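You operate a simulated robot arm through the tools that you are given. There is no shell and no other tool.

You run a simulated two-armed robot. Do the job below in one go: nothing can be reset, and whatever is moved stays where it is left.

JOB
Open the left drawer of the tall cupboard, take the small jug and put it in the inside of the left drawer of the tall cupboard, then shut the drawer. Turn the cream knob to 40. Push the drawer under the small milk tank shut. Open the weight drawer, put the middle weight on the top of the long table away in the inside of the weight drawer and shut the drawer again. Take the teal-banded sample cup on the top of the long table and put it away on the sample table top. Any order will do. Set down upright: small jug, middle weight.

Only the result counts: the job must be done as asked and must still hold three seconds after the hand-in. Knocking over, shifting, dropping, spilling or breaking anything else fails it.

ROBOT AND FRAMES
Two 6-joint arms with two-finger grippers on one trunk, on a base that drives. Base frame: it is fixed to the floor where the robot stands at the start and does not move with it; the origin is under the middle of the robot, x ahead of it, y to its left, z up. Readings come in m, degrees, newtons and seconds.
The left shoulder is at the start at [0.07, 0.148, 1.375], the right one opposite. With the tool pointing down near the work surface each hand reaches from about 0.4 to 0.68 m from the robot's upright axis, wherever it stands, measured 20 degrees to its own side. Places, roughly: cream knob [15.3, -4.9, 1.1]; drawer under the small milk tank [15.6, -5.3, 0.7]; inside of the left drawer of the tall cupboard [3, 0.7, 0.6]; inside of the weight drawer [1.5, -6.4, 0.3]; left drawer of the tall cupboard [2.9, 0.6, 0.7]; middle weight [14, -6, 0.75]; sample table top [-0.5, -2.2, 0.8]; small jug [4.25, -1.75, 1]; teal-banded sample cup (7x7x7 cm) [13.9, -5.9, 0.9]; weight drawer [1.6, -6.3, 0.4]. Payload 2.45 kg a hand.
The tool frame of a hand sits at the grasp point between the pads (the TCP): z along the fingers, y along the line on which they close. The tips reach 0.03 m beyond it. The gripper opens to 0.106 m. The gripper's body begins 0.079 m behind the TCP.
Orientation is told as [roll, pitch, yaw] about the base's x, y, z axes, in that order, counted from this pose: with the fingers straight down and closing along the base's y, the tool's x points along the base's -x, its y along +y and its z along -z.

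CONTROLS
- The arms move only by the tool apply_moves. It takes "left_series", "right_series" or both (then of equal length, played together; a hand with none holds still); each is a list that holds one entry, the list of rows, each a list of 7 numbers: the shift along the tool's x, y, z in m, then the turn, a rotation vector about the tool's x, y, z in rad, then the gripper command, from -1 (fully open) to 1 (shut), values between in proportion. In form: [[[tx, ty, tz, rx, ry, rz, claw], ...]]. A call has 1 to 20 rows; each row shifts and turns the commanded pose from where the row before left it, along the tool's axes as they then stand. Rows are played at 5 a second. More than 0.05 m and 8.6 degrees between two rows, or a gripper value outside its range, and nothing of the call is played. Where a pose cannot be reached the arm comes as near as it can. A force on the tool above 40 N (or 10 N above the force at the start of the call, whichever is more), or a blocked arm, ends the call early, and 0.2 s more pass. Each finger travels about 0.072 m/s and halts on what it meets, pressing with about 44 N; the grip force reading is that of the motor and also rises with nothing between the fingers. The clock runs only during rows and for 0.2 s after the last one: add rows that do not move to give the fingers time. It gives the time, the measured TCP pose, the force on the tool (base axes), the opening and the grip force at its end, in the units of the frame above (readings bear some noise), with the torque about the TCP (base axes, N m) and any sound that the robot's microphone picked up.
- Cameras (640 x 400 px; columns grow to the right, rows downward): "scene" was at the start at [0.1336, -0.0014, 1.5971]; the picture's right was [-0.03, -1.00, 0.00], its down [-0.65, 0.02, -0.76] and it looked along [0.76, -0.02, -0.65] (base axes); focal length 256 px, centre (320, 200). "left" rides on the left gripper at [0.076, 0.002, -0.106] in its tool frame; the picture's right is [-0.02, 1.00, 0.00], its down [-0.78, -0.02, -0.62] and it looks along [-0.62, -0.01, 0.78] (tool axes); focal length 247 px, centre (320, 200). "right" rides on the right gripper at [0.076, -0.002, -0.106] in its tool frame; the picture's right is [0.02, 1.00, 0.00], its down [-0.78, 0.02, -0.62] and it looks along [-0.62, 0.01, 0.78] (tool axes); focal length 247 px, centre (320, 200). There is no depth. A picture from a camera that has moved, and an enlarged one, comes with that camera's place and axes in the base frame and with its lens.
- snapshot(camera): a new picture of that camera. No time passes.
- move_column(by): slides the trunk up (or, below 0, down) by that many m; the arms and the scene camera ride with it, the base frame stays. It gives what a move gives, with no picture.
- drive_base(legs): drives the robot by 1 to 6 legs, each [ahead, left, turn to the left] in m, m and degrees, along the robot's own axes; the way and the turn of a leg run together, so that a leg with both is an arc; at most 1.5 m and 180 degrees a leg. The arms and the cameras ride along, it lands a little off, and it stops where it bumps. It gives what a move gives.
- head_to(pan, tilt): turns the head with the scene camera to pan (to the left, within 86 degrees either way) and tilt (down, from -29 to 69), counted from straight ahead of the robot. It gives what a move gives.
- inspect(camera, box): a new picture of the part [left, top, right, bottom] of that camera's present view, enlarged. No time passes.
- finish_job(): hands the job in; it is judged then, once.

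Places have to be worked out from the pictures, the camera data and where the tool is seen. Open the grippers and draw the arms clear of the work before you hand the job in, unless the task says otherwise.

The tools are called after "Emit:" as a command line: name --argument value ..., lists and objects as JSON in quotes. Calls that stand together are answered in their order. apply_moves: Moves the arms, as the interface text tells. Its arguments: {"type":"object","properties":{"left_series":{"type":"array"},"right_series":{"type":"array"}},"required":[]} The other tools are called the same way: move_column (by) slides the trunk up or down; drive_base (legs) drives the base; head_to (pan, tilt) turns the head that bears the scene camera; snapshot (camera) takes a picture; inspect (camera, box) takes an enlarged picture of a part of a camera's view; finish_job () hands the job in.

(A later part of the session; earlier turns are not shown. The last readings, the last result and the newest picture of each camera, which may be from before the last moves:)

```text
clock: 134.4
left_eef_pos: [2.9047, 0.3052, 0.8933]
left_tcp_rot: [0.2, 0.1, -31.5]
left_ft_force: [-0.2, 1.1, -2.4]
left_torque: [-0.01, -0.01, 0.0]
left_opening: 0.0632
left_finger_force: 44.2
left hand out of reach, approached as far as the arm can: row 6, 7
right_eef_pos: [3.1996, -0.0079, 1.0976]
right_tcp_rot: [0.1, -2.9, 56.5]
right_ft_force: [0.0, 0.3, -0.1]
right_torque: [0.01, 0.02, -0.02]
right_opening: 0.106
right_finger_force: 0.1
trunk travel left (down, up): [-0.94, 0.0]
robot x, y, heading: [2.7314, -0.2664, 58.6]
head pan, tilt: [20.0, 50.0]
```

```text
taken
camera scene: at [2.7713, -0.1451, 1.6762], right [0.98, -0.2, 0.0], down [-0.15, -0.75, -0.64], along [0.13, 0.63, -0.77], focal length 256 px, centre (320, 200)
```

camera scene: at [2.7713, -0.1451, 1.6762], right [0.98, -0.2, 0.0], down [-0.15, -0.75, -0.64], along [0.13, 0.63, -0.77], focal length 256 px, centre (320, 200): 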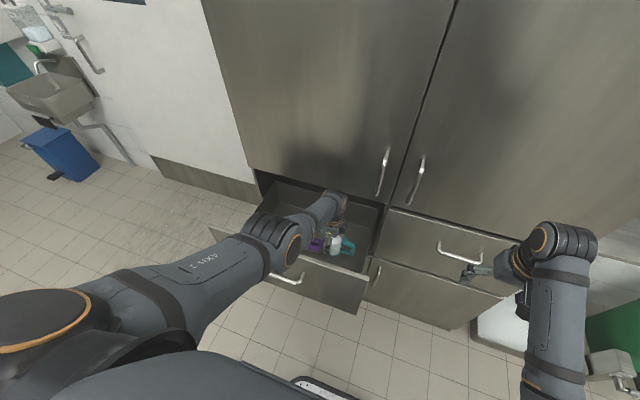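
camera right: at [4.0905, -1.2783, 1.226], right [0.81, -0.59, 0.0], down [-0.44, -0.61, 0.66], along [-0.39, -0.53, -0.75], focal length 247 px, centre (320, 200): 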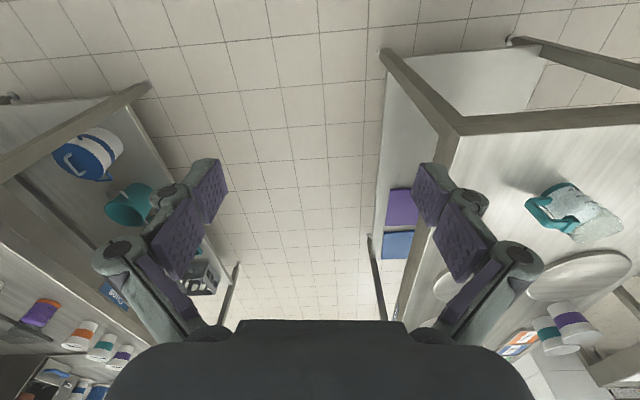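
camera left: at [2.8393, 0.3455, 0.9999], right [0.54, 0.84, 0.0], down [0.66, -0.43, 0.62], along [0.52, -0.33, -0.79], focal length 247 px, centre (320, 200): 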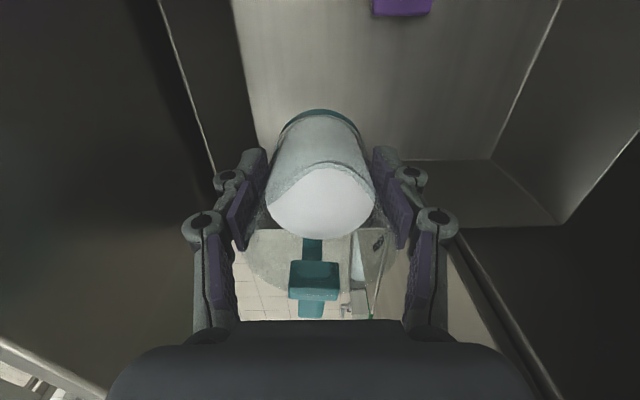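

The arm is at its lower limit at z=0.893 (nearly straight), which keeps the forearm steep. I lower the column instead, 0.13 m first.

Emit:
move_column --by -0.13

Emit:
snapshot --camera "left"

Emit:
snapshot --camera "scene"

```text
clock: 136.0
left_eef_pos: [2.9046, 0.305, 0.7629]
left_tcp_rot: [0.2, 0.1, -31.5]
left_ft_force: [0.1, -0.4, -2.0]
left_torque: [0.0, 0.03, 0.0]
left_opening: 0.0633
left_finger_force: 44.2
right_eef_pos: [3.1992, -0.0079, 0.9673]
right_tcp_rot: [0.1, -3.0, 56.5]
right_ft_force: [-1.9, -0.4, 0.0]
right_torque: [-0.03, 0.02, -0.02]
right_opening: 0.106
right_finger_force: 0.1
trunk travel left (down, up): [-0.81, 0.13]
robot x, y, heading: [2.7283, -0.2639, 58.5]
head pan, tilt: [20.0, 50.0]
```

```text
taken
camera left: at [2.8391, 0.3453, 0.8703], right [0.54, 0.84, 0.0], down [0.66, -0.43, 0.62], along [0.52, -0.33, -0.79], focal length 247 px, centre (320, 200)
```

left: 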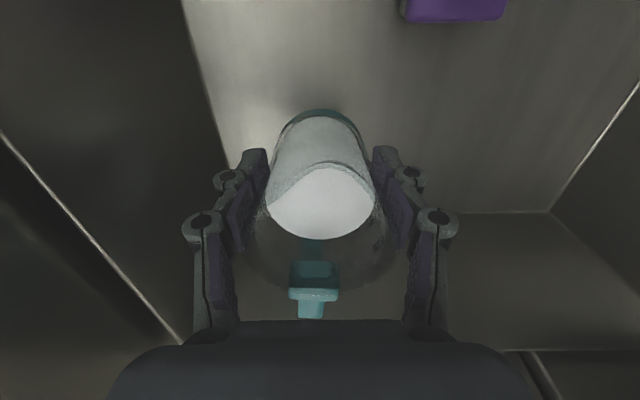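

```text
taken
camera scene: at [2.7709, -0.1455, 1.5463], right [0.98, -0.2, 0.0], down [-0.15, -0.75, -0.64], along [0.13, 0.63, -0.77], focal length 256 px, centre (320, 200)
```

scene: 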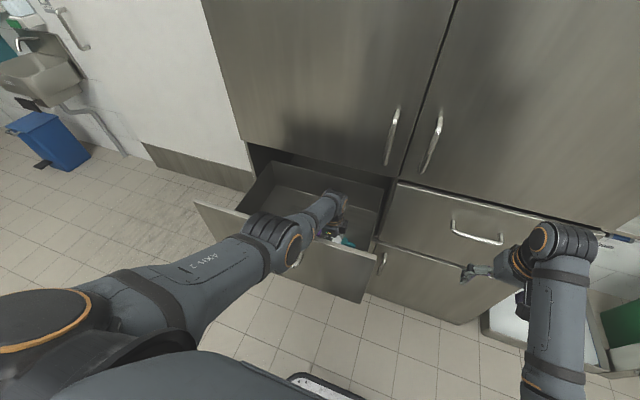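

Forces are normal. The floor is at z≈0.65, the jug's base at ≈0.695. I lower another 0.03 m.

Emit:
move_column --by -0.03

Emit:
inspect --camera "left" --box '[180, 60, 460, 235]'

```text
clock: 136.7
left_eef_pos: [2.9036, 0.3046, 0.7348]
left_tcp_rot: [0.1, 0.1, -31.5]
left_ft_force: [0.2, -0.4, -2.2]
left_torque: [0.01, 0.02, -0.02]
left_opening: 0.0635
left_finger_force: 44.7
right_eef_pos: [3.2005, -0.0073, 0.9375]
right_tcp_rot: [0.0, -2.9, 56.4]
right_ft_force: [0.4, -0.6, 0.0]
right_torque: [-0.01, 0.0, 0.01]
right_opening: 0.1061
right_finger_force: 0.0
trunk travel left (down, up): [-0.78, 0.16]
robot x, y, heading: [2.7321, -0.2646, 58.7]
head pan, tilt: [20.0, 50.0]
```

```text
2.29 times, centred on (320, 148) of left
camera zoom: at [2.839, 0.3452, 0.8402], right [0.54, 0.84, 0.0], down [0.66, -0.43, 0.62], along [0.52, -0.33, -0.79], focal length 564 px, centre (320, 320)
```

zoom: 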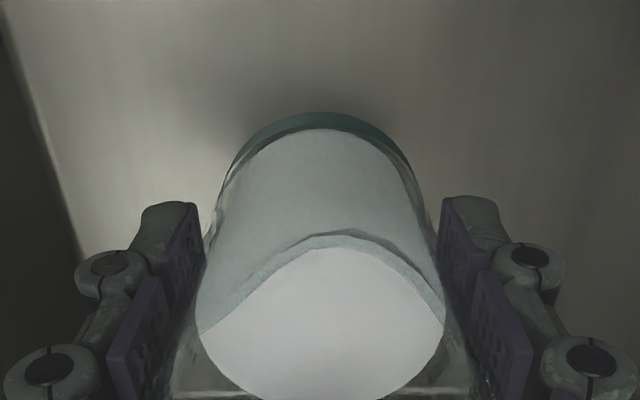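

No contact yet. I continue down in small steps.

Emit:
move_column --by -0.008

Emit:
move_column --by -0.005

```text
clock: 137.3
left_eef_pos: [2.9036, 0.3051, 0.7257]
left_tcp_rot: [0.1, 0.1, -31.4]
left_ft_force: [1.0, 0.0, -1.7]
left_torque: [0.01, 0.04, -0.04]
left_opening: 0.0633
left_finger_force: 43.9
right_eef_pos: [3.1999, -0.0079, 0.9296]
right_tcp_rot: [0.0, -3.0, 56.4]
right_ft_force: [-0.6, 0.4, 0.1]
right_torque: [-0.02, 0.02, 0.0]
right_opening: 0.1062
right_finger_force: 0.0
trunk travel left (down, up): [-0.772, 0.168]
robot x, y, heading: [2.7299, -0.2634, 58.5]
head pan, tilt: [20.0, 50.0]
```

```text
clock: 137.8
left_eef_pos: [2.904, 0.3041, 0.7231]
left_tcp_rot: [0.4, 0.2, -31.6]
left_ft_force: [-0.3, -0.4, -2.1]
left_torque: [0.0, 0.03, -0.03]
left_opening: 0.0634
left_finger_force: 43.9
right_eef_pos: [3.1988, -0.009, 0.9272]
right_tcp_rot: [-0.1, -3.2, 56.4]
right_ft_force: [0.1, -0.7, -0.1]
right_torque: [0.02, 0.02, 0.02]
right_opening: 0.106
right_finger_force: 0.1
trunk travel left (down, up): [-0.767, 0.173]
robot x, y, heading: [2.7289, -0.2613, 58.9]
head pan, tilt: [20.0, 50.0]
```

Still hanging freely (-2 N). I go on in 4 mm steps.

Emit:
move_column --by -0.005

Emit:
move_column --by -0.004

Emit:
snapshot --camera "left"

```text
clock: 138.4
left_eef_pos: [2.9043, 0.3043, 0.7245]
left_tcp_rot: [1.0, 0.1, -31.2]
left_ft_force: [0.3, 0.8, -1.9]
left_torque: [0.04, 0.03, -0.02]
left_opening: 0.0636
left_finger_force: 43.9
right_eef_pos: [3.196, -0.0121, 0.9246]
right_tcp_rot: [0.1, -3.4, 56.5]
right_ft_force: [0.6, -0.7, -0.3]
right_torque: [0.0, 0.03, 0.02]
right_opening: 0.1057
right_finger_force: 0.0
trunk travel left (down, up): [-0.762, 0.178]
robot x, y, heading: [2.735, -0.2704, 58.8]
head pan, tilt: [20.0, 50.0]
```

```text
clock: 138.9
left_eef_pos: [2.9059, 0.3054, 0.7263]
left_tcp_rot: [1.8, 0.2, -31.4]
left_ft_force: [0.4, 1.3, -1.6]
left_torque: [-0.02, 0.03, 0.01]
left_opening: 0.0633
left_finger_force: 44.5
right_eef_pos: [3.1958, -0.0163, 0.921]
right_tcp_rot: [0.2, -3.6, 56.3]
right_ft_force: [0.1, 0.2, 0.1]
right_torque: [-0.03, 0.0, -0.02]
right_opening: 0.1059
right_finger_force: 0.1
trunk travel left (down, up): [-0.758, 0.182]
robot x, y, heading: [2.7302, -0.2653, 58.5]
head pan, tilt: [20.0, 50.0]
```

```text
taken
camera left: at [2.8387, 0.3446, 0.8324], right [0.54, 0.84, 0.03], down [0.65, -0.44, 0.62], along [0.53, -0.31, -0.79], focal length 247 px, centre (320, 200)
```

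left: 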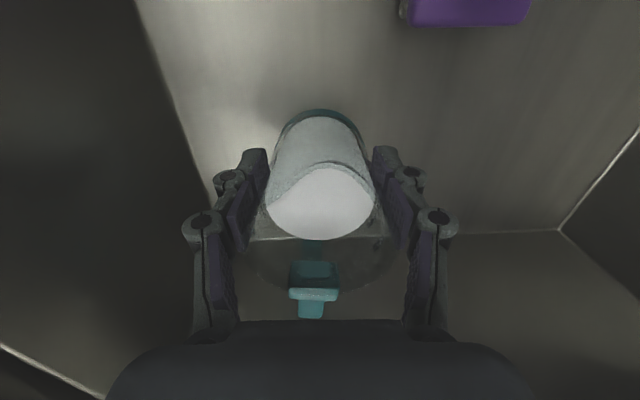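

The hand stopped sinking while the trunk went on, and the body tilted slightly: my forearm is resting on the drawer's front panel. I raise the column by 0.1 m to free it, and will come closer with a steeper arm.

Emit:
move_column --by 0.1

Emit:
snapshot --camera "left"

```text
clock: 140.2
left_eef_pos: [2.9038, 0.3033, 0.813]
left_tcp_rot: [0.1, 0.1, -31.5]
left_ft_force: [-0.1, 0.5, -2.1]
left_torque: [0.02, 0.01, 0.01]
left_opening: 0.0633
left_finger_force: 44.0
right_eef_pos: [3.1981, -0.0078, 1.0157]
right_tcp_rot: [0.0, -3.1, 56.3]
right_ft_force: [0.3, 0.3, 1.3]
right_torque: [0.03, 0.0, 0.04]
right_opening: 0.106
right_finger_force: 0.1
trunk travel left (down, up): [-0.858, 0.082]
robot x, y, heading: [2.7308, -0.2625, 58.7]
head pan, tilt: [20.0, 50.0]
```

```text
taken
camera left: at [2.8388, 0.3447, 0.9183], right [0.54, 0.84, 0.0], down [0.66, -0.43, 0.62], along [0.52, -0.33, -0.79], focal length 247 px, centre (320, 200)
```

left: 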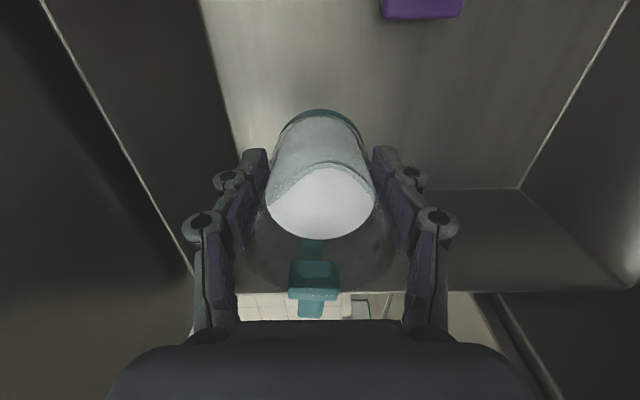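

Upright again and free. I drive ahead 5 cm, then draw the arm back and let it hang lower so that the forearm becomes steeper.

Emit:
drive_base --legs '[[0.05, 0, 0]]'

Emit:
apply_moves --left_series '[[[0, -0.025, 0, 0, 0, 0, 1], [0, -0.025, 0, 0, 0, 0, 1], [0, -0.025, 0, 0, 0, 0, 1], [0, -0.02, 0, 0, 0, 0, 1], [0, 0, 0, 0, 0, 0, 1]]]'

Emit:
drive_base --legs '[[0.05, 0, 0]]'

Emit:
snapshot --camera "scene"

```text
clock: 141.2
left_eef_pos: [2.9289, 0.3435, 0.815]
left_tcp_rot: [0.5, 0.1, -31.5]
left_ft_force: [-1.5, 0.1, -1.5]
left_torque: [0.04, 0.03, 0.01]
left_opening: 0.0633
left_finger_force: 44.2
right_eef_pos: [3.223, 0.0302, 1.0187]
right_tcp_rot: [-0.1, -3.2, 56.3]
right_ft_force: [-0.1, 0.3, 0.5]
right_torque: [0.07, -0.02, -0.03]
right_opening: 0.1063
right_finger_force: 0.0
trunk travel left (down, up): [-0.858, 0.082]
robot x, y, heading: [2.7563, -0.2219, 58.7]
head pan, tilt: [20.0, 50.0]
```

```text
clock: 142.4
left_eef_pos: [2.8801, 0.2658, 0.8117]
left_tcp_rot: [0.2, 0.2, -31.5]
left_ft_force: [0.5, 0.5, -1.9]
left_torque: [-0.02, 0.04, 0.01]
left_opening: 0.0632
left_finger_force: 44.3
right_eef_pos: [3.2275, 0.0337, 1.0158]
right_tcp_rot: [-0.1, -3.0, 56.3]
right_ft_force: [-1.1, -1.0, -0.4]
right_torque: [0.03, -0.01, -0.01]
right_opening: 0.1058
right_finger_force: 0.0
trunk travel left (down, up): [-0.858, 0.082]
robot x, y, heading: [2.7546, -0.2206, 58.6]
head pan, tilt: [20.0, 50.0]
```

```text
clock: 143.3
left_eef_pos: [2.9032, 0.3031, 0.8145]
left_tcp_rot: [0.4, 0.1, -31.6]
left_ft_force: [-0.9, -0.7, -1.8]
left_torque: [0.06, -0.01, 0.01]
left_opening: 0.0632
left_finger_force: 43.7
right_eef_pos: [3.2485, 0.0706, 1.0178]
right_tcp_rot: [0.0, -3.3, 56.3]
right_ft_force: [-0.4, -1.4, 0.8]
right_torque: [0.06, -0.02, 0.01]
right_opening: 0.106
right_finger_force: 0.1
trunk travel left (down, up): [-0.858, 0.082]
robot x, y, heading: [2.7834, -0.1807, 58.7]
head pan, tilt: [20.0, 50.0]
```

```text
taken
camera scene: at [2.818, -0.0684, 1.595], right [0.98, -0.2, 0.0], down [-0.15, -0.75, -0.65], along [0.13, 0.63, -0.76], focal length 256 px, centre (320, 200)
```

scene: 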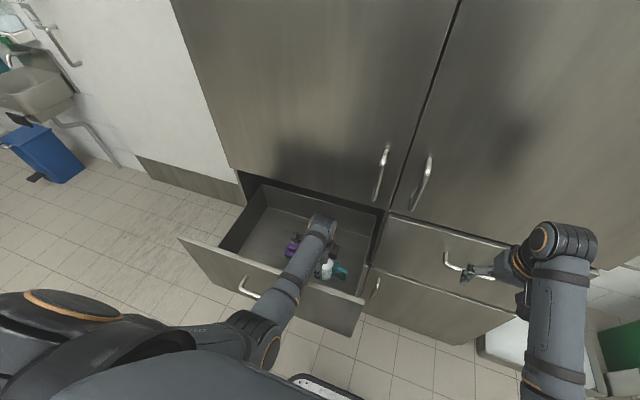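

Now 0.477 m ahead of my axis. I raise the column 4 cm and lower the arm 0.11 m so the forearm comes in steeply.

Emit:
move_column --by 0.04

Emit:
apply_moves --left_series '[[[0, 0, 0.02, 0, 0, 0, 1], [0, 0, 0.02, 0, 0, 0, 1], [0, 0, 0.02, 0, 0, 0, 1], [0, 0, 0.02, 0, 0, 0, 1], [0, 0, 0.02, 0, 0, 0, 1], [0, 0, 0.015, 0, 0, 0, 1], [0, 0, 0, 0, 0, 0, 1]]]'

Emit:
snapshot --camera "scene"

Emit:
snapshot --camera "left"

```text
clock: 144.1
left_eef_pos: [2.9066, 0.3066, 0.8511]
left_tcp_rot: [-0.1, 0.2, -31.5]
left_ft_force: [-0.1, -0.9, -2.9]
left_torque: [-0.03, 0.01, 0.03]
left_opening: 0.0632
left_finger_force: 43.7
right_eef_pos: [3.2523, 0.0766, 1.0549]
right_tcp_rot: [0.0, -2.8, 56.4]
right_ft_force: [0.8, 0.2, -0.3]
right_torque: [0.03, 0.01, 0.02]
right_opening: 0.1061
right_finger_force: 0.1
trunk travel left (down, up): [-0.898, 0.042]
robot x, y, heading: [2.7837, -0.1814, 58.5]
head pan, tilt: [20.0, 50.0]
```

```text
clock: 145.7
left_eef_pos: [2.9055, 0.306, 0.7451]
left_tcp_rot: [0.1, 0.1, -31.6]
left_ft_force: [-1.2, -0.5, -1.4]
left_torque: [0.02, 0.0, 0.02]
left_opening: 0.0631
left_finger_force: 43.9
left hand out of reach, approached as far as the arm can: row 6
right_eef_pos: [3.2497, 0.074, 1.0552]
right_tcp_rot: [0.0, -3.1, 56.4]
right_ft_force: [0.4, -0.1, 0.1]
right_torque: [0.01, 0.0, 0.02]
right_opening: 0.1058
right_finger_force: 0.0
trunk travel left (down, up): [-0.898, 0.042]
robot x, y, heading: [2.7794, -0.185, 58.5]
head pan, tilt: [20.0, 50.0]
```

```text
taken
camera scene: at [2.8218, -0.0624, 1.6344], right [0.98, -0.2, 0.0], down [-0.15, -0.75, -0.64], along [0.13, 0.63, -0.77], focal length 256 px, centre (320, 200)
```

scene: 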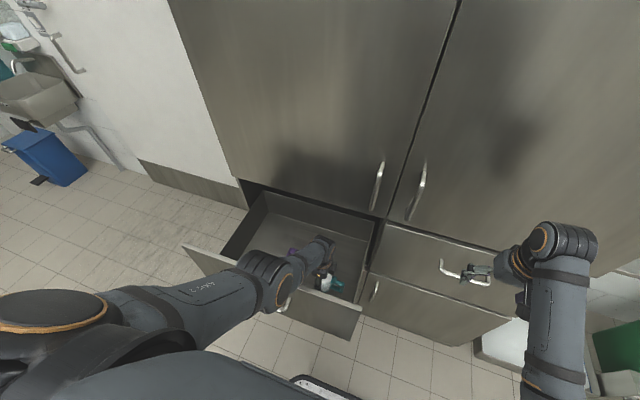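

```text
taken
camera left: at [2.8402, 0.3471, 0.8516], right [0.54, 0.84, 0.0], down [0.66, -0.43, 0.62], along [0.52, -0.33, -0.78], focal length 247 px, centre (320, 200)
```

left: 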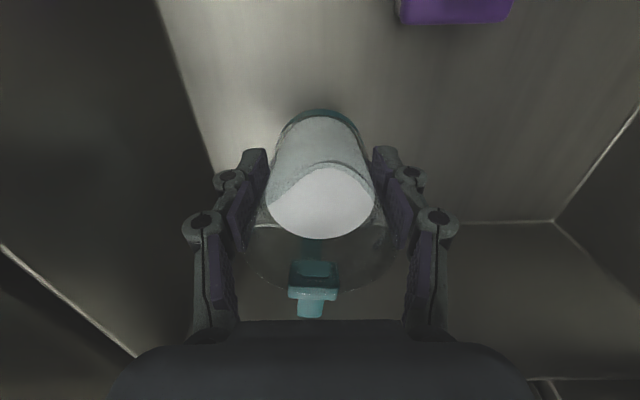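

The arm is straight and steep now at z=0.745. I lower the column gently, watching for contact.

Emit:
move_column --by -0.02

Emit:
move_column --by -0.005

Emit:
move_column --by -0.004

```text
clock: 146.4
left_eef_pos: [2.9064, 0.3072, 0.7253]
left_tcp_rot: [0.1, 0.1, -31.7]
left_ft_force: [0.6, 0.2, -2.6]
left_torque: [0.01, 0.0, -0.02]
left_opening: 0.063
left_finger_force: 44.5
right_eef_pos: [3.2509, 0.0755, 1.0361]
right_tcp_rot: [0.0, -2.9, 56.3]
right_ft_force: [-0.4, -0.2, -0.2]
right_torque: [-0.02, 0.02, 0.03]
right_opening: 0.1059
right_finger_force: 0.1
trunk travel left (down, up): [-0.878, 0.062]
robot x, y, heading: [2.7798, -0.178, 58.4]
head pan, tilt: [20.0, 50.0]
```

```text
clock: 146.9
left_eef_pos: [2.9058, 0.3072, 0.7198]
left_tcp_rot: [0.1, 0.2, -31.6]
left_ft_force: [0.8, -0.2, -1.4]
left_torque: [0.01, 0.01, 0.01]
left_opening: 0.0635
left_finger_force: 43.7
right_eef_pos: [3.2517, 0.0752, 1.0311]
right_tcp_rot: [0.1, -2.9, 56.4]
right_ft_force: [0.1, -0.1, 0.4]
right_torque: [-0.01, 0.0, -0.01]
right_opening: 0.1059
right_finger_force: 0.1
trunk travel left (down, up): [-0.873, 0.067]
robot x, y, heading: [2.7808, -0.1824, 58.7]
head pan, tilt: [20.0, 50.0]
```

```text
clock: 147.4
left_eef_pos: [2.9063, 0.3059, 0.7156]
left_tcp_rot: [0.1, 0.1, -31.6]
left_ft_force: [-0.4, -1.3, -2.4]
left_torque: [0.02, 0.02, 0.0]
left_opening: 0.0634
left_finger_force: 43.6
right_eef_pos: [3.251, 0.0747, 1.0265]
right_tcp_rot: [0.1, -3.0, 56.4]
right_ft_force: [0.1, 0.7, 0.6]
right_torque: [-0.02, -0.01, -0.04]
right_opening: 0.106
right_finger_force: 0.1
trunk travel left (down, up): [-0.869, 0.071]
robot x, y, heading: [2.7859, -0.181, 58.5]
head pan, tilt: [20.0, 50.0]
```

Free and upright at z=0.7156. I keep lowering by 4 mm steps until the jug's base meets the floor.

Emit:
move_column --by -0.004

Emit:
move_column --by -0.004

Emit:
move_column --by -0.003

Emit:
snapshot --camera "left"

```text
clock: 148.0
left_eef_pos: [2.9061, 0.3069, 0.7107]
left_tcp_rot: [0.1, 0.2, -31.7]
left_ft_force: [0.2, 0.4, -2.3]
left_torque: [0.01, 0.04, 0.01]
left_opening: 0.0635
left_finger_force: 44.1
right_eef_pos: [3.2513, 0.0745, 1.0226]
right_tcp_rot: [0.0, -3.0, 56.3]
right_ft_force: [-0.1, 0.5, -0.7]
right_torque: [0.0, 0.0, -0.03]
right_opening: 0.1058
right_finger_force: 0.1
trunk travel left (down, up): [-0.865, 0.075]
robot x, y, heading: [2.7826, -0.1787, 58.6]
head pan, tilt: [20.0, 50.0]
```

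```text
clock: 148.5
left_eef_pos: [2.9042, 0.3066, 0.7078]
left_tcp_rot: [0.0, 0.1, -31.6]
left_ft_force: [0.0, 0.4, -1.5]
left_torque: [0.02, -0.01, 0.02]
left_opening: 0.0632
left_finger_force: 43.3
right_eef_pos: [3.252, 0.0761, 1.0177]
right_tcp_rot: [0.1, -2.9, 56.4]
right_ft_force: [0.4, -0.2, 0.0]
right_torque: [-0.02, 0.03, 0.0]
right_opening: 0.1061
right_finger_force: 0.0
trunk travel left (down, up): [-0.861, 0.079]
robot x, y, heading: [2.7827, -0.1804, 58.6]
head pan, tilt: [20.0, 50.0]
```

```text
clock: 149.0
left_eef_pos: [2.9055, 0.3062, 0.7039]
left_tcp_rot: [0.1, 0.1, -31.5]
left_ft_force: [0.2, 1.3, -1.3]
left_torque: [0.02, 0.01, 0.0]
left_opening: 0.0632
left_finger_force: 44.6
right_eef_pos: [3.2512, 0.0742, 1.0159]
right_tcp_rot: [-0.1, -2.8, 56.4]
right_ft_force: [-0.5, 0.3, 0.2]
right_torque: [-0.02, 0.01, 0.01]
right_opening: 0.1059
right_finger_force: 0.1
trunk travel left (down, up): [-0.858, 0.082]
robot x, y, heading: [2.7834, -0.1818, 58.5]
head pan, tilt: [20.0, 50.0]
```

```text
taken
camera left: at [2.8407, 0.3476, 0.8111], right [0.54, 0.84, 0.0], down [0.66, -0.43, 0.62], along [0.52, -0.33, -0.79], focal length 247 px, centre (320, 200)
```

left: 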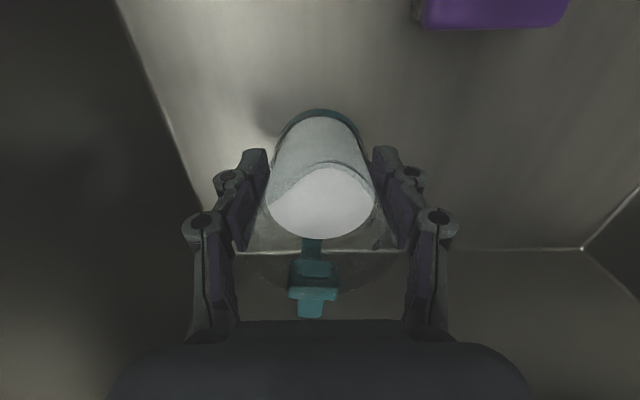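

Corner now triangulates the floor at z≈0.64; still no contact, so I continue.

Emit:
move_column --by -0.004

Emit:
move_column --by -0.004

Emit:
move_column --by -0.004

```text
clock: 149.6
left_eef_pos: [2.9053, 0.3067, 0.7013]
left_tcp_rot: [0.0, 0.1, -31.6]
left_ft_force: [0.3, -0.4, -1.5]
left_torque: [0.0, 0.03, 0.01]
left_opening: 0.0634
left_finger_force: 43.7
right_eef_pos: [3.2513, 0.0739, 1.0115]
right_tcp_rot: [0.0, -2.9, 56.2]
right_ft_force: [-0.1, -0.4, 0.1]
right_torque: [0.0, -0.04, 0.0]
right_opening: 0.106
right_finger_force: 0.1
trunk travel left (down, up): [-0.854, 0.086]
robot x, y, heading: [2.7822, -0.1816, 58.5]
head pan, tilt: [20.0, 50.0]
```

```text
clock: 150.1
left_eef_pos: [2.9058, 0.3091, 0.6982]
left_tcp_rot: [0.3, 0.2, -31.5]
left_ft_force: [-0.2, 1.8, 16.4]
left_torque: [-0.48, 0.0, -0.06]
left_opening: 0.0634
left_finger_force: 43.8
right_eef_pos: [3.2513, 0.0731, 1.0082]
right_tcp_rot: [-0.1, -3.0, 56.3]
right_ft_force: [-0.4, -0.2, -0.4]
right_torque: [0.01, 0.02, 0.02]
right_opening: 0.1062
right_finger_force: 0.1
trunk travel left (down, up): [-0.85, 0.09]
robot x, y, heading: [2.7847, -0.1793, 58.4]
head pan, tilt: [20.0, 50.0]
```

```text
clock: 150.6
left_eef_pos: [2.9049, 0.3064, 0.6956]
left_tcp_rot: [0.5, 0.2, -31.5]
left_ft_force: [-1.8, 2.1, 35.0]
left_torque: [-0.14, -0.25, 0.23]
left_opening: 0.0637
left_finger_force: 43.7
right_eef_pos: [3.2505, 0.0723, 1.0058]
right_tcp_rot: [0.2, -3.1, 56.4]
right_ft_force: [1.6, -0.8, 0.0]
right_torque: [-0.01, 0.0, 0.01]
right_opening: 0.1061
right_finger_force: 0.1
trunk travel left (down, up): [-0.846, 0.094]
robot x, y, heading: [2.7805, -0.1805, 58.7]
head pan, tilt: [20.0, 50.0]
```

Contact: the jug stands on the floor (35 N). I ease up 5 mm and open the gripper moderately.

Emit:
move_column --by 0.006

Emit:
apply_moves --left_series '[[[0, 0, 0, 0, 0, 0, 0.1], [0, 0, 0, 0, 0, 0, 0], [0, 0, 0, 0, 0, 0, -0.3], [0, 0, 0, 0, 0, 0, -0.6], [0, 0, 0, 0, 0, 0, -0.6], [0, 0, 0, 0, 0, 0, -0.6]]]'

Emit:
snapshot --camera "left"

```text
clock: 151.2
left_eef_pos: [2.905, 0.3059, 0.696]
left_tcp_rot: [-0.3, 0.1, -31.6]
left_ft_force: [0.2, 0.3, -1.8]
left_torque: [0.01, 0.04, 0.01]
left_opening: 0.063
left_finger_force: 44.1
right_eef_pos: [3.2513, 0.0752, 1.0089]
right_tcp_rot: [0.0, -2.9, 56.4]
right_ft_force: [-0.4, 0.3, -1.2]
right_torque: [-0.04, 0.02, 0.03]
right_opening: 0.106
right_finger_force: 0.0
trunk travel left (down, up): [-0.852, 0.088]
robot x, y, heading: [2.7813, -0.1809, 58.5]
head pan, tilt: [20.0, 50.0]
```

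```text
clock: 152.6
left_eef_pos: [2.9065, 0.3069, 0.697]
left_tcp_rot: [0.1, 0.1, -31.6]
left_ft_force: [0.2, 0.4, -0.2]
left_torque: [-0.02, -0.01, 0.01]
left_opening: 0.085
left_finger_force: 0.0
right_eef_pos: [3.2511, 0.0752, 1.0092]
right_tcp_rot: [0.0, -3.0, 56.4]
right_ft_force: [0.3, -0.8, 1.1]
right_torque: [0.02, -0.01, 0.02]
right_opening: 0.1059
right_finger_force: 0.0
trunk travel left (down, up): [-0.852, 0.088]
robot x, y, heading: [2.7809, -0.1843, 58.4]
head pan, tilt: [20.0, 50.0]
```

```text
taken
camera left: at [2.8405, 0.3473, 0.8054], right [0.54, 0.84, 0.0], down [0.66, -0.43, 0.62], along [0.52, -0.33, -0.79], focal length 247 px, centre (320, 200)
```

left: 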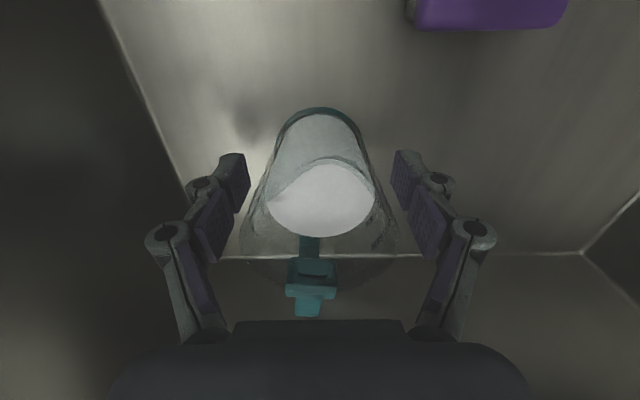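

The jug stands upright and released. I raise the column and then the arm straight up out of the drawer.

Emit:
move_column --by 0.088

Emit:
apply_moves --left_series '[[[0, 0, -0.03, 0, 0, 0, -0.6], [0, 0, -0.04, 0, 0, 0, -0.6], [0, 0, -0.04, 0, 0, 0, -0.6], [0, 0, -0.04, 0, 0, 0, -0.6], [0, 0, -0.04, 0, 0, 0, -0.6], [0, 0, -0.04, 0, 0, 0, -0.6], [0, 0, -0.04, 0, 0, 0, -0.6], [0, 0, 0, 0, 0, 0, -0.6]]]'

Emit:
snapshot --camera "left"

Emit:
snapshot --camera "scene"

```text
clock: 153.8
left_eef_pos: [2.9067, 0.3066, 0.7857]
left_tcp_rot: [0.1, 0.1, -31.6]
left_ft_force: [0.2, 0.4, 0.0]
left_torque: [0.03, 0.01, 0.02]
left_opening: 0.0848
left_finger_force: 0.1
right_eef_pos: [3.2506, 0.0767, 1.0972]
right_tcp_rot: [0.0, -2.8, 56.2]
right_ft_force: [0.3, 0.5, -1.3]
right_torque: [0.0, 0.0, 0.0]
right_opening: 0.106
right_finger_force: 0.1
trunk travel left (down, up): [-0.94, 0.0]
robot x, y, heading: [2.7781, -0.1805, 58.3]
head pan, tilt: [20.0, 50.0]
```

```text
clock: 155.6
left_eef_pos: [2.8862, 0.3112, 1.0481]
left_tcp_rot: [-0.9, 2.3, -31.1]
left_ft_force: [0.2, -1.1, -0.7]
left_torque: [0.03, 0.02, -0.02]
left_opening: 0.0849
left_finger_force: 0.0
right_eef_pos: [3.2514, 0.0757, 1.0971]
right_tcp_rot: [-0.1, -2.9, 56.3]
right_ft_force: [-1.2, -0.2, 0.3]
right_torque: [0.03, -0.01, 0.0]
right_opening: 0.1059
right_finger_force: 0.0
trunk travel left (down, up): [-0.94, 0.0]
robot x, y, heading: [2.7844, -0.1813, 58.6]
head pan, tilt: [20.0, 50.0]
```

```text
taken
camera left: at [2.8253, 0.3504, 1.1576], right [0.53, 0.85, -0.01], down [0.69, -0.42, 0.59], along [0.49, -0.33, -0.81], focal length 247 px, centre (320, 200)
```

left: 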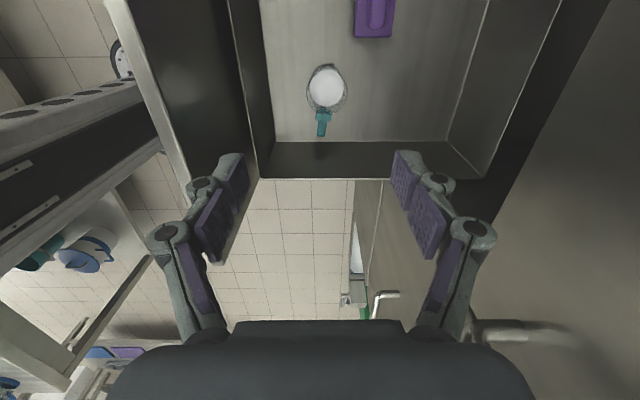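

```text
taken
camera scene: at [2.8226, -0.0618, 1.6763], right [0.98, -0.2, 0.0], down [-0.15, -0.75, -0.64], along [0.13, 0.63, -0.77], focal length 256 px, centre (320, 200)
```

scene: 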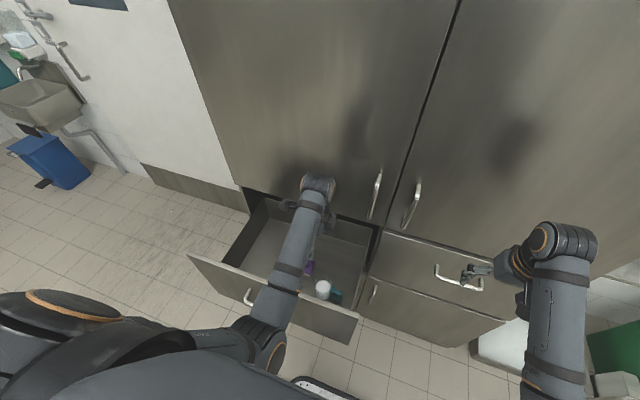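

The jug stands well in the drawer. I back off and shift left so the left hand can push the front panel shut beside the handle.

Emit:
drive_base --legs '[[-0.2, 0.1, 0], [0, 0.11, 0]]'

Emit:
apply_moves --left_series '[[[0, 0, 0, -0.1428, 0, 0, 1], [0, 0, 0, -0.1428, 0, 0, 1], [0, 0, 0, -0.1428, 0, 0, 1], [0, 0, 0, -0.1428, 0, 0, 1], [0, 0, 0, -0.1428, 0, 0, 1], [0, 0, 0, -0.1428, 0, 0, 1], [0, 0, 0, -0.1428, 0, 0, 1], [0, 0, 0, -0.1428, 0, 0, 1], [0, 0, 0, -0.1428, 0, 0, 1], [0, 0, 0, -0.1428, 0, 0, 1], [0, 0, 0, -0.1428, 0, 0, 1], [0, 0, 0, 0, 0, 0, 1]]]'

Emit:
head_to --pan 5 --tilt 45

Emit:
snapshot --camera "scene"

```text
clock: 158.1
left_eef_pos: [2.6044, 0.2495, 1.053]
left_tcp_rot: [-0.1, 2.4, -31.0]
left_ft_force: [-0.2, -0.9, 0.3]
left_torque: [0.01, 0.02, -0.01]
left_opening: 0.0848
left_finger_force: 0.1
right_eef_pos: [2.9672, 0.0095, 1.0973]
right_tcp_rot: [0.0, -3.0, 56.4]
right_ft_force: [0.2, -0.6, -0.2]
right_torque: [0.04, 0.01, 0.0]
right_opening: 0.1061
right_finger_force: 0.1
trunk travel left (down, up): [-0.94, 0.0]
robot x, y, heading: [2.497, -0.2443, 58.7]
head pan, tilt: [20.0, 50.0]
```

```text
clock: 159.4
left_eef_pos: [2.5743, 0.2746, 1.0556]
left_tcp_rot: [43.7, 9.8, -33.2]
left_ft_force: [-0.5, 0.5, 0.8]
left_torque: [-0.01, 0.01, 0.0]
left_opening: 0.0
left_finger_force: 28.8
right_eef_pos: [2.9651, 0.01, 1.098]
right_tcp_rot: [0.0, -3.1, 56.3]
right_ft_force: [-0.4, -0.4, 0.1]
right_torque: [0.0, -0.01, 0.0]
right_opening: 0.1062
right_finger_force: 0.1
trunk travel left (down, up): [-0.94, 0.0]
robot x, y, heading: [2.496, -0.2432, 58.4]
head pan, tilt: [20.0, 50.0]
stopped in row 6 (left hand): the arm was blocked; the commanded pose is now the measured one
```

```text
clock: 160.2
left_eef_pos: [2.5754, 0.2762, 1.0568]
left_tcp_rot: [43.6, 9.8, -33.2]
left_ft_force: [0.1, 0.2, -0.5]
left_torque: [0.0, 0.0, -0.02]
left_opening: 0.0001
left_finger_force: 28.9
right_eef_pos: [2.965, 0.0111, 1.0971]
right_tcp_rot: [-0.1, -2.9, 56.4]
right_ft_force: [0.4, -0.2, -0.2]
right_torque: [0.0, -0.01, -0.01]
right_opening: 0.1057
right_finger_force: 0.1
trunk travel left (down, up): [-0.94, 0.0]
robot x, y, heading: [2.4976, -0.2458, 58.7]
head pan, tilt: [5.0, 45.0]
```

```text
taken
camera scene: at [2.5574, -0.1287, 1.6831], right [0.9, -0.44, 0.0], down [-0.31, -0.63, -0.71], along [0.31, 0.63, -0.71], focal length 256 px, centre (320, 200)
```

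scene: 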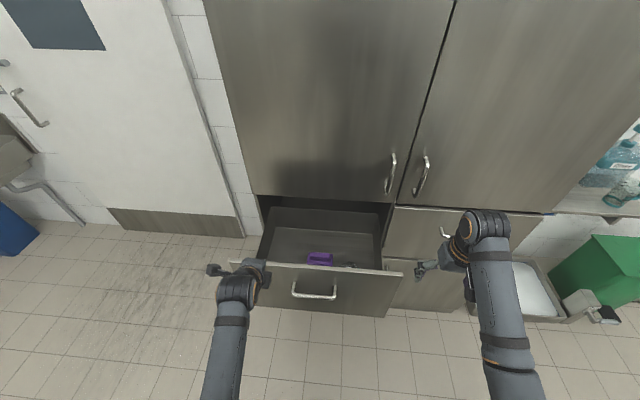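

The arm stopped at about 45° pitch (folded limit), which is already usable: fingertips lead and point ahead-down. I lower the column so the closed fingertips face the panel beside the handle.

Emit:
move_column --by -0.19

Emit:
snapshot --camera "scene"

Emit:
snapshot --camera "left"

```text
clock: 162.2
left_eef_pos: [2.5749, 0.2747, 0.8675]
left_tcp_rot: [43.6, 9.6, -33.2]
left_ft_force: [0.5, 0.3, -0.2]
left_torque: [0.01, -0.01, 0.01]
left_opening: 0.0
left_finger_force: 28.7
right_eef_pos: [2.9647, 0.0102, 0.9082]
right_tcp_rot: [-0.1, -2.9, 56.4]
right_ft_force: [-0.1, -0.2, 0.0]
right_torque: [0.0, -0.01, 0.01]
right_opening: 0.106
right_finger_force: 0.0
trunk travel left (down, up): [-0.75, 0.19]
robot x, y, heading: [2.4933, -0.2458, 58.6]
head pan, tilt: [5.0, 45.0]
```

```text
taken
camera scene: at [2.5575, -0.1293, 1.4932], right [0.9, -0.45, 0.0], down [-0.31, -0.63, -0.71], along [0.31, 0.63, -0.71], focal length 256 px, centre (320, 200)
```

scene: 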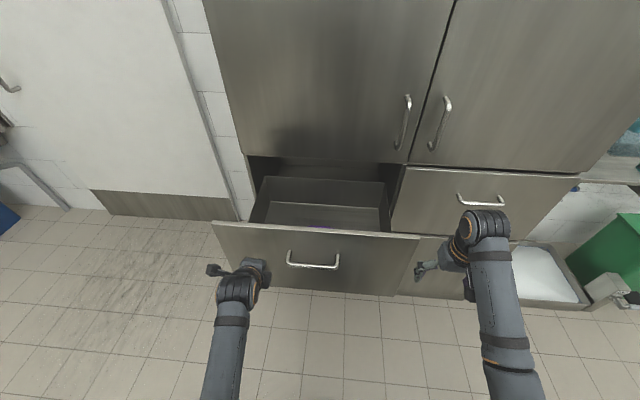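

```text
taken
camera left: at [2.4829, 0.2491, 0.9567], right [0.51, 0.53, 0.68], down [0.47, -0.83, 0.3], along [0.72, 0.16, -0.67], focal length 247 px, centre (320, 200)
```

left: 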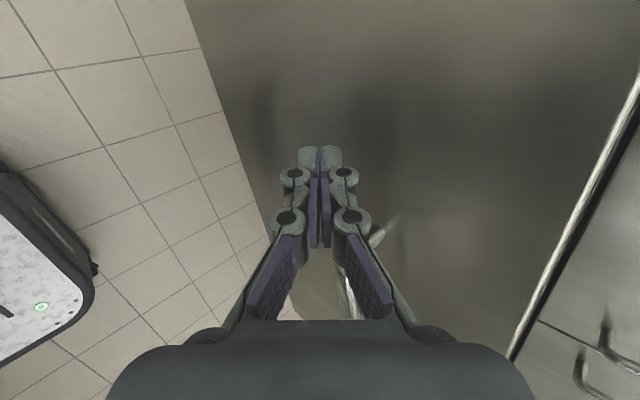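

Closed fingertips are ~0.04 m before the panel, left of the handle. I push ahead slowly with the arm.

Emit:
apply_moves --left_series '[[[0.0003, 0.0072, 0.0069, 0, 0, 0, 1], [0.0003, 0.0072, 0.0069, 0, 0, 0, 1], [0.0003, 0.0072, 0.0069, 0, 0, 0, 1], [0.0003, 0.0072, 0.0069, 0, 0, 0, 1], [0.0003, 0.0072, 0.0069, 0, 0, 0, 1], [0.0003, 0.0072, 0.0069, 0, 0, 0, 1], [0.0003, 0.0072, 0.0069, 0, 0, 0, 1], [0.0003, 0.0072, 0.0069, 0, 0, 0, 1]]]'

Emit:
snapshot --camera "scene"

```text
clock: 164.1
left_eef_pos: [2.6181, 0.3431, 0.8658]
left_tcp_rot: [43.7, 9.5, -33.2]
left_ft_force: [0.1, 0.1, 0.0]
left_torque: [-0.01, 0.03, -0.01]
left_opening: 0.0
left_finger_force: 28.5
right_eef_pos: [2.9646, 0.0104, 0.9084]
right_tcp_rot: [0.0, -2.9, 56.5]
right_ft_force: [0.5, 0.9, -1.4]
right_torque: [0.01, -0.01, 0.02]
right_opening: 0.106
right_finger_force: 0.1
trunk travel left (down, up): [-0.75, 0.19]
robot x, y, heading: [2.4955, -0.2428, 58.9]
head pan, tilt: [5.0, 45.0]
```

```text
taken
camera scene: at [2.5578, -0.1289, 1.4931], right [0.9, -0.45, 0.0], down [-0.32, -0.63, -0.71], along [0.31, 0.63, -0.71], focal length 256 px, centre (320, 200)
```

scene: 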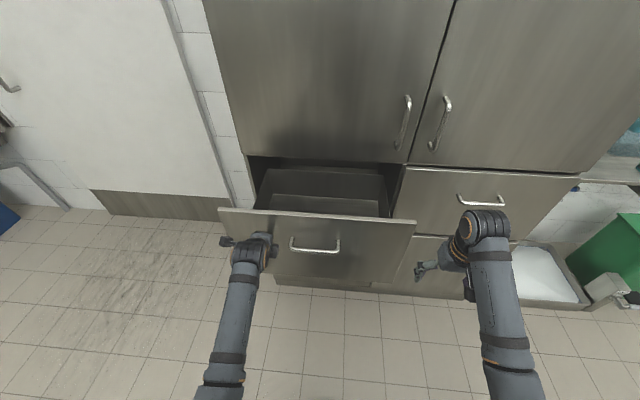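

The drawer glides easily. I push on another 0.15 m with the arm at a gentle pace.

Emit:
apply_moves --left_series '[[[0.0004, 0.0108, 0.0104, 0, 0, 0, 1], [0.0004, 0.0108, 0.0104, 0, 0, 0, 1], [0.0004, 0.0108, 0.0104, 0, 0, 0, 1], [0.0004, 0.0108, 0.0104, 0, 0, 0, 1], [0.0004, 0.0108, 0.0104, 0, 0, 0, 1], [0.0004, 0.0108, 0.0104, 0, 0, 0, 1], [0.0004, 0.0108, 0.0104, 0, 0, 0, 1], [0.0004, 0.0108, 0.0104, 0, 0, 0, 1], [0.0004, 0.0108, 0.0104, 0, 0, 0, 1], [0.0004, 0.0108, 0.0104, 0, 0, 0, 1]]]'

Emit:
snapshot --camera "scene"

```text
clock: 166.2
left_eef_pos: [2.6962, 0.4714, 0.8651]
left_tcp_rot: [43.6, 9.7, -33.2]
left_ft_force: [0.2, -1.3, 0.0]
left_torque: [-0.03, 0.02, 0.0]
left_opening: 0.0
left_finger_force: 29.0
right_eef_pos: [2.9651, 0.0108, 0.9072]
right_tcp_rot: [0.0, -2.8, 56.4]
right_ft_force: [-1.2, 0.4, 0.4]
right_torque: [-0.03, -0.03, 0.0]
right_opening: 0.1062
right_finger_force: 0.0
trunk travel left (down, up): [-0.75, 0.19]
robot x, y, heading: [2.4963, -0.2475, 58.5]
head pan, tilt: [5.0, 45.0]
```

```text
taken
camera scene: at [2.5581, -0.1284, 1.4931], right [0.9, -0.45, 0.0], down [-0.32, -0.63, -0.71], along [0.31, 0.63, -0.71], focal length 256 px, centre (320, 200)
```

scene: 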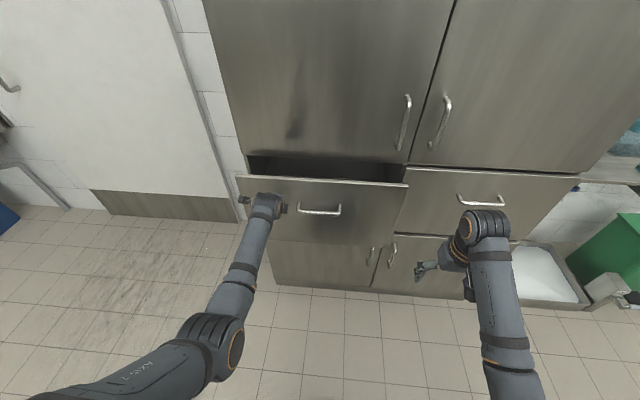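

About 0.09 m remains. I continue with the arm until the panel seats.

Emit:
apply_moves --left_series '[[[0.0003, 0.0087, 0.0083, 0, 0, 0, 1], [0.0003, 0.0087, 0.0083, 0, 0, 0, 1], [0.0003, 0.0087, 0.0083, 0, 0, 0, 1], [0.0003, 0.0087, 0.0083, 0, 0, 0, 1], [0.0003, 0.0087, 0.0083, 0, 0, 0, 1], [0.0003, 0.0087, 0.0083, 0, 0, 0, 1], [0, 0, 0, 0, 0, 0, 1]]]'

Emit:
snapshot --camera "scene"

```text
clock: 167.8
left_eef_pos: [2.7328, 0.5313, 0.8667]
left_tcp_rot: [43.7, 9.8, -33.2]
left_ft_force: [-0.3, -0.4, 0.1]
left_torque: [0.0, 0.02, 0.05]
left_opening: 0.0
left_finger_force: 28.2
left hand out of reach, approached as far as the arm can: row 6
right_eef_pos: [2.9657, 0.0103, 0.9068]
right_tcp_rot: [0.0, -2.9, 56.4]
right_ft_force: [-0.5, 0.5, 0.4]
right_torque: [-0.02, -0.03, -0.02]
right_opening: 0.1061
right_finger_force: 0.1
trunk travel left (down, up): [-0.75, 0.19]
robot x, y, heading: [2.4977, -0.2445, 58.6]
head pan, tilt: [5.0, 45.0]
```

```text
taken
camera scene: at [2.5575, -0.1293, 1.4932], right [0.9, -0.45, 0.0], down [-0.31, -0.63, -0.71], along [0.31, 0.63, -0.71], focal length 256 px, centre (320, 200)
```

scene: 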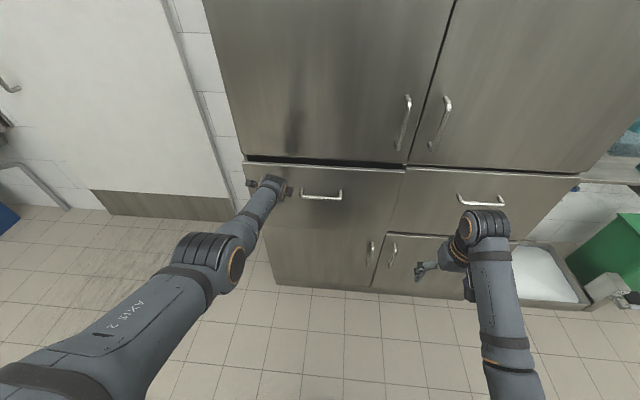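

About 0.03 m left and the arm is stretched. I creep the base ahead 0.02 m.

Emit:
drive_base --legs '[[0.02, 0, 0]]'

Emit:
drive_base --legs '[[0.012, 0, 0]]'

Emit:
inspect --camera "scene" --box '[220, 130, 440, 260]'

```text
clock: 168.8
left_eef_pos: [2.7435, 0.5486, 0.8674]
left_tcp_rot: [43.3, 9.7, -33.1]
left_ft_force: [0.7, 0.3, -0.5]
left_torque: [-0.04, 0.01, 0.0]
left_opening: 0.0001
left_finger_force: 28.8
right_eef_pos: [2.9765, 0.0289, 0.9072]
right_tcp_rot: [0.0, -2.9, 56.5]
right_ft_force: [0.3, -0.1, -0.5]
right_torque: [0.02, 0.03, -0.01]
right_opening: 0.1059
right_finger_force: 0.0
trunk travel left (down, up): [-0.75, 0.19]
robot x, y, heading: [2.5096, -0.2268, 58.4]
head pan, tilt: [5.0, 45.0]
stopped in leg 1: the force on the tool passed its limit at 67 N (the readings are from after the stop); the commanded pose is now the measured one
```

```text
clock: 169.7
left_eef_pos: [2.7427, 0.5504, 0.8651]
left_tcp_rot: [42.7, 9.6, -33.0]
left_ft_force: [-9.9, -18.6, 12.5]
left_torque: [0.11, 0.08, 0.2]
left_opening: 0.0
left_finger_force: 28.6
right_eef_pos: [2.9801, 0.0341, 0.91]
right_tcp_rot: [0.1, -3.3, 56.6]
right_ft_force: [-0.3, -0.5, 0.2]
right_torque: [0.05, -0.02, 0.0]
right_opening: 0.1062
right_finger_force: 0.2
trunk travel left (down, up): [-0.75, 0.19]
robot x, y, heading: [2.5164, -0.2217, 58.7]
head pan, tilt: [5.0, 45.0]
stopped in leg 1: the force on the tool passed its limit at 44 N (the readings are from after the stop); the commanded pose is now the measured one
```

```text
2.91 times, centred on (330, 195) of scene
camera zoom: at [2.5708, -0.1096, 1.4939], right [0.9, -0.44, 0.0], down [-0.31, -0.63, -0.71], along [0.31, 0.64, -0.7], focal length 744 px, centre (291, 214)
```

zoom: 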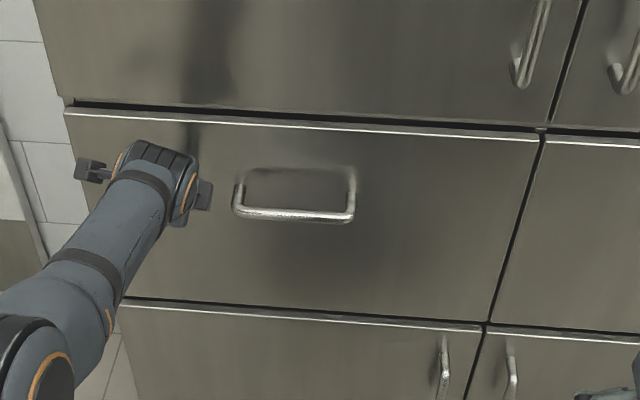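

The panel met its stop (force limit tripped) and looks flush. I draw the hand back and check the alignment closely.

Emit:
apply_moves --left_series '[[[-0.0004, -0.0108, -0.0104, 0, 0, 0, 1], [-0.0004, -0.0144, -0.0139, 0, 0, 0, 1], [-0.0005, -0.0216, -0.0208, 0, 0, 0, 1], [-0.0005, -0.0216, -0.0208, 0, 0, 0, 1], [0, 0, 0, 0, 0, 0, 1]]]'

Emit:
inspect --camera "scene" --box '[230, 140, 590, 290]'

Emit:
inspect --camera "scene" --box '[370, 140, 450, 190]'

```text
clock: 170.9
left_eef_pos: [2.6975, 0.4741, 0.8632]
left_tcp_rot: [42.5, 9.7, -33.1]
left_ft_force: [0.0, 0.8, -0.1]
left_torque: [0.01, 0.01, -0.01]
left_opening: 0.0
left_finger_force: 28.9
right_eef_pos: [2.9809, 0.0391, 0.9078]
right_tcp_rot: [0.0, -3.0, 56.5]
right_ft_force: [0.5, 1.0, 0.4]
right_torque: [0.02, -0.03, -0.04]
right_opening: 0.1062
right_finger_force: 0.0
trunk travel left (down, up): [-0.75, 0.19]
robot x, y, heading: [2.5154, -0.218, 58.6]
head pan, tilt: [5.0, 45.0]
```

```text
1.78 times, centred on (410, 215) of scene
camera zoom: at [2.5743, -0.1017, 1.4932], right [0.9, -0.44, 0.0], down [-0.31, -0.63, -0.71], along [0.31, 0.63, -0.71], focal length 455 px, centre (160, 173)
```

zoom: 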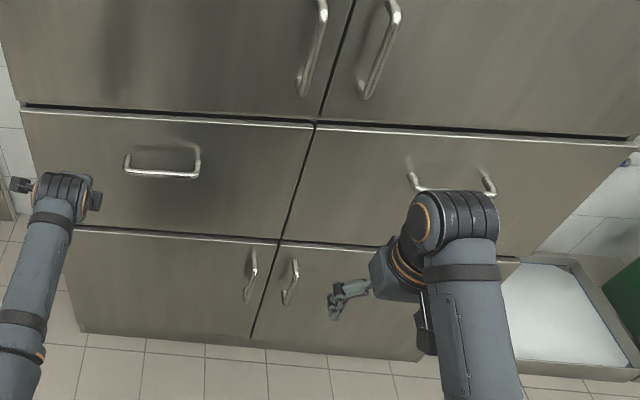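

```text
8.00 times, centred on (410, 165) of scene
camera zoom: at [2.5743, -0.1017, 1.4932], right [0.9, -0.44, 0.0], down [-0.31, -0.63, -0.71], along [0.31, 0.63, -0.71], focal length 2048 px, centre (-400, 480)
```

zoom: 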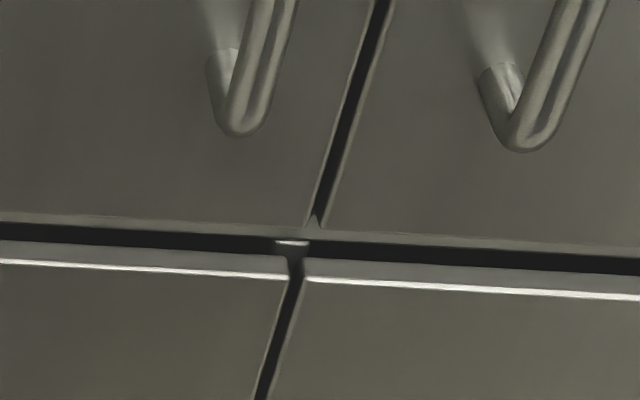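

The left drawer is flush and shut with the jug inside. I retract the left arm and bring the hand back to pointing down.

Emit:
apply_moves --left_series '[[[-0.0008, -0.0252, -0.0243, 0, 0, 0, 1], [-0.0008, -0.0252, -0.0243, 0, 0, 0, 1], [-0.0008, -0.0252, -0.0243, 0, 0, 0, 0], [0, 0, 0, 0.127, 0, 0, -0.5], [0, 0, 0, 0.127, 0, 0, -1], [0, 0, 0, 0.127, 0, 0, -1], [0, 0, 0, 0.127, 0, 0, -1], [0, 0, 0, 0.127, 0, 0, -1], [0, 0, 0, 0.115, 0, 0, -1], [0, 0, 0, 0, 0, 0, -1]]]'

Emit:
move_column --by 0.19

```text
clock: 173.1
left_eef_pos: [2.6421, 0.3829, 0.8678]
left_tcp_rot: [-0.5, 9.7, -33.0]
left_ft_force: [0.8, 1.1, -0.7]
left_torque: [0.01, -0.02, -0.01]
left_opening: 0.1058
left_finger_force: 0.1
right_eef_pos: [2.9824, 0.0382, 0.908]
right_tcp_rot: [0.0, -3.0, 56.5]
right_ft_force: [1.2, 0.0, 0.2]
right_torque: [-0.01, 0.0, -0.01]
right_opening: 0.1058
right_finger_force: 0.1
trunk travel left (down, up): [-0.75, 0.19]
robot x, y, heading: [2.5121, -0.2199, 58.6]
head pan, tilt: [5.0, 45.0]
```

```text
clock: 175.2
left_eef_pos: [2.6418, 0.3839, 1.0553]
left_tcp_rot: [-0.5, 9.6, -32.8]
left_ft_force: [-0.6, 0.1, 0.2]
left_torque: [-0.01, -0.02, 0.0]
left_opening: 0.1057
left_finger_force: 0.0
right_eef_pos: [2.9817, 0.0392, 1.0975]
right_tcp_rot: [0.0, -3.0, 56.5]
right_ft_force: [0.1, -0.1, 0.1]
right_torque: [0.01, 0.0, 0.02]
right_opening: 0.106
right_finger_force: 0.1
trunk travel left (down, up): [-0.94, 0.0]
robot x, y, heading: [2.5107, -0.2197, 58.6]
head pan, tilt: [5.0, 45.0]
```

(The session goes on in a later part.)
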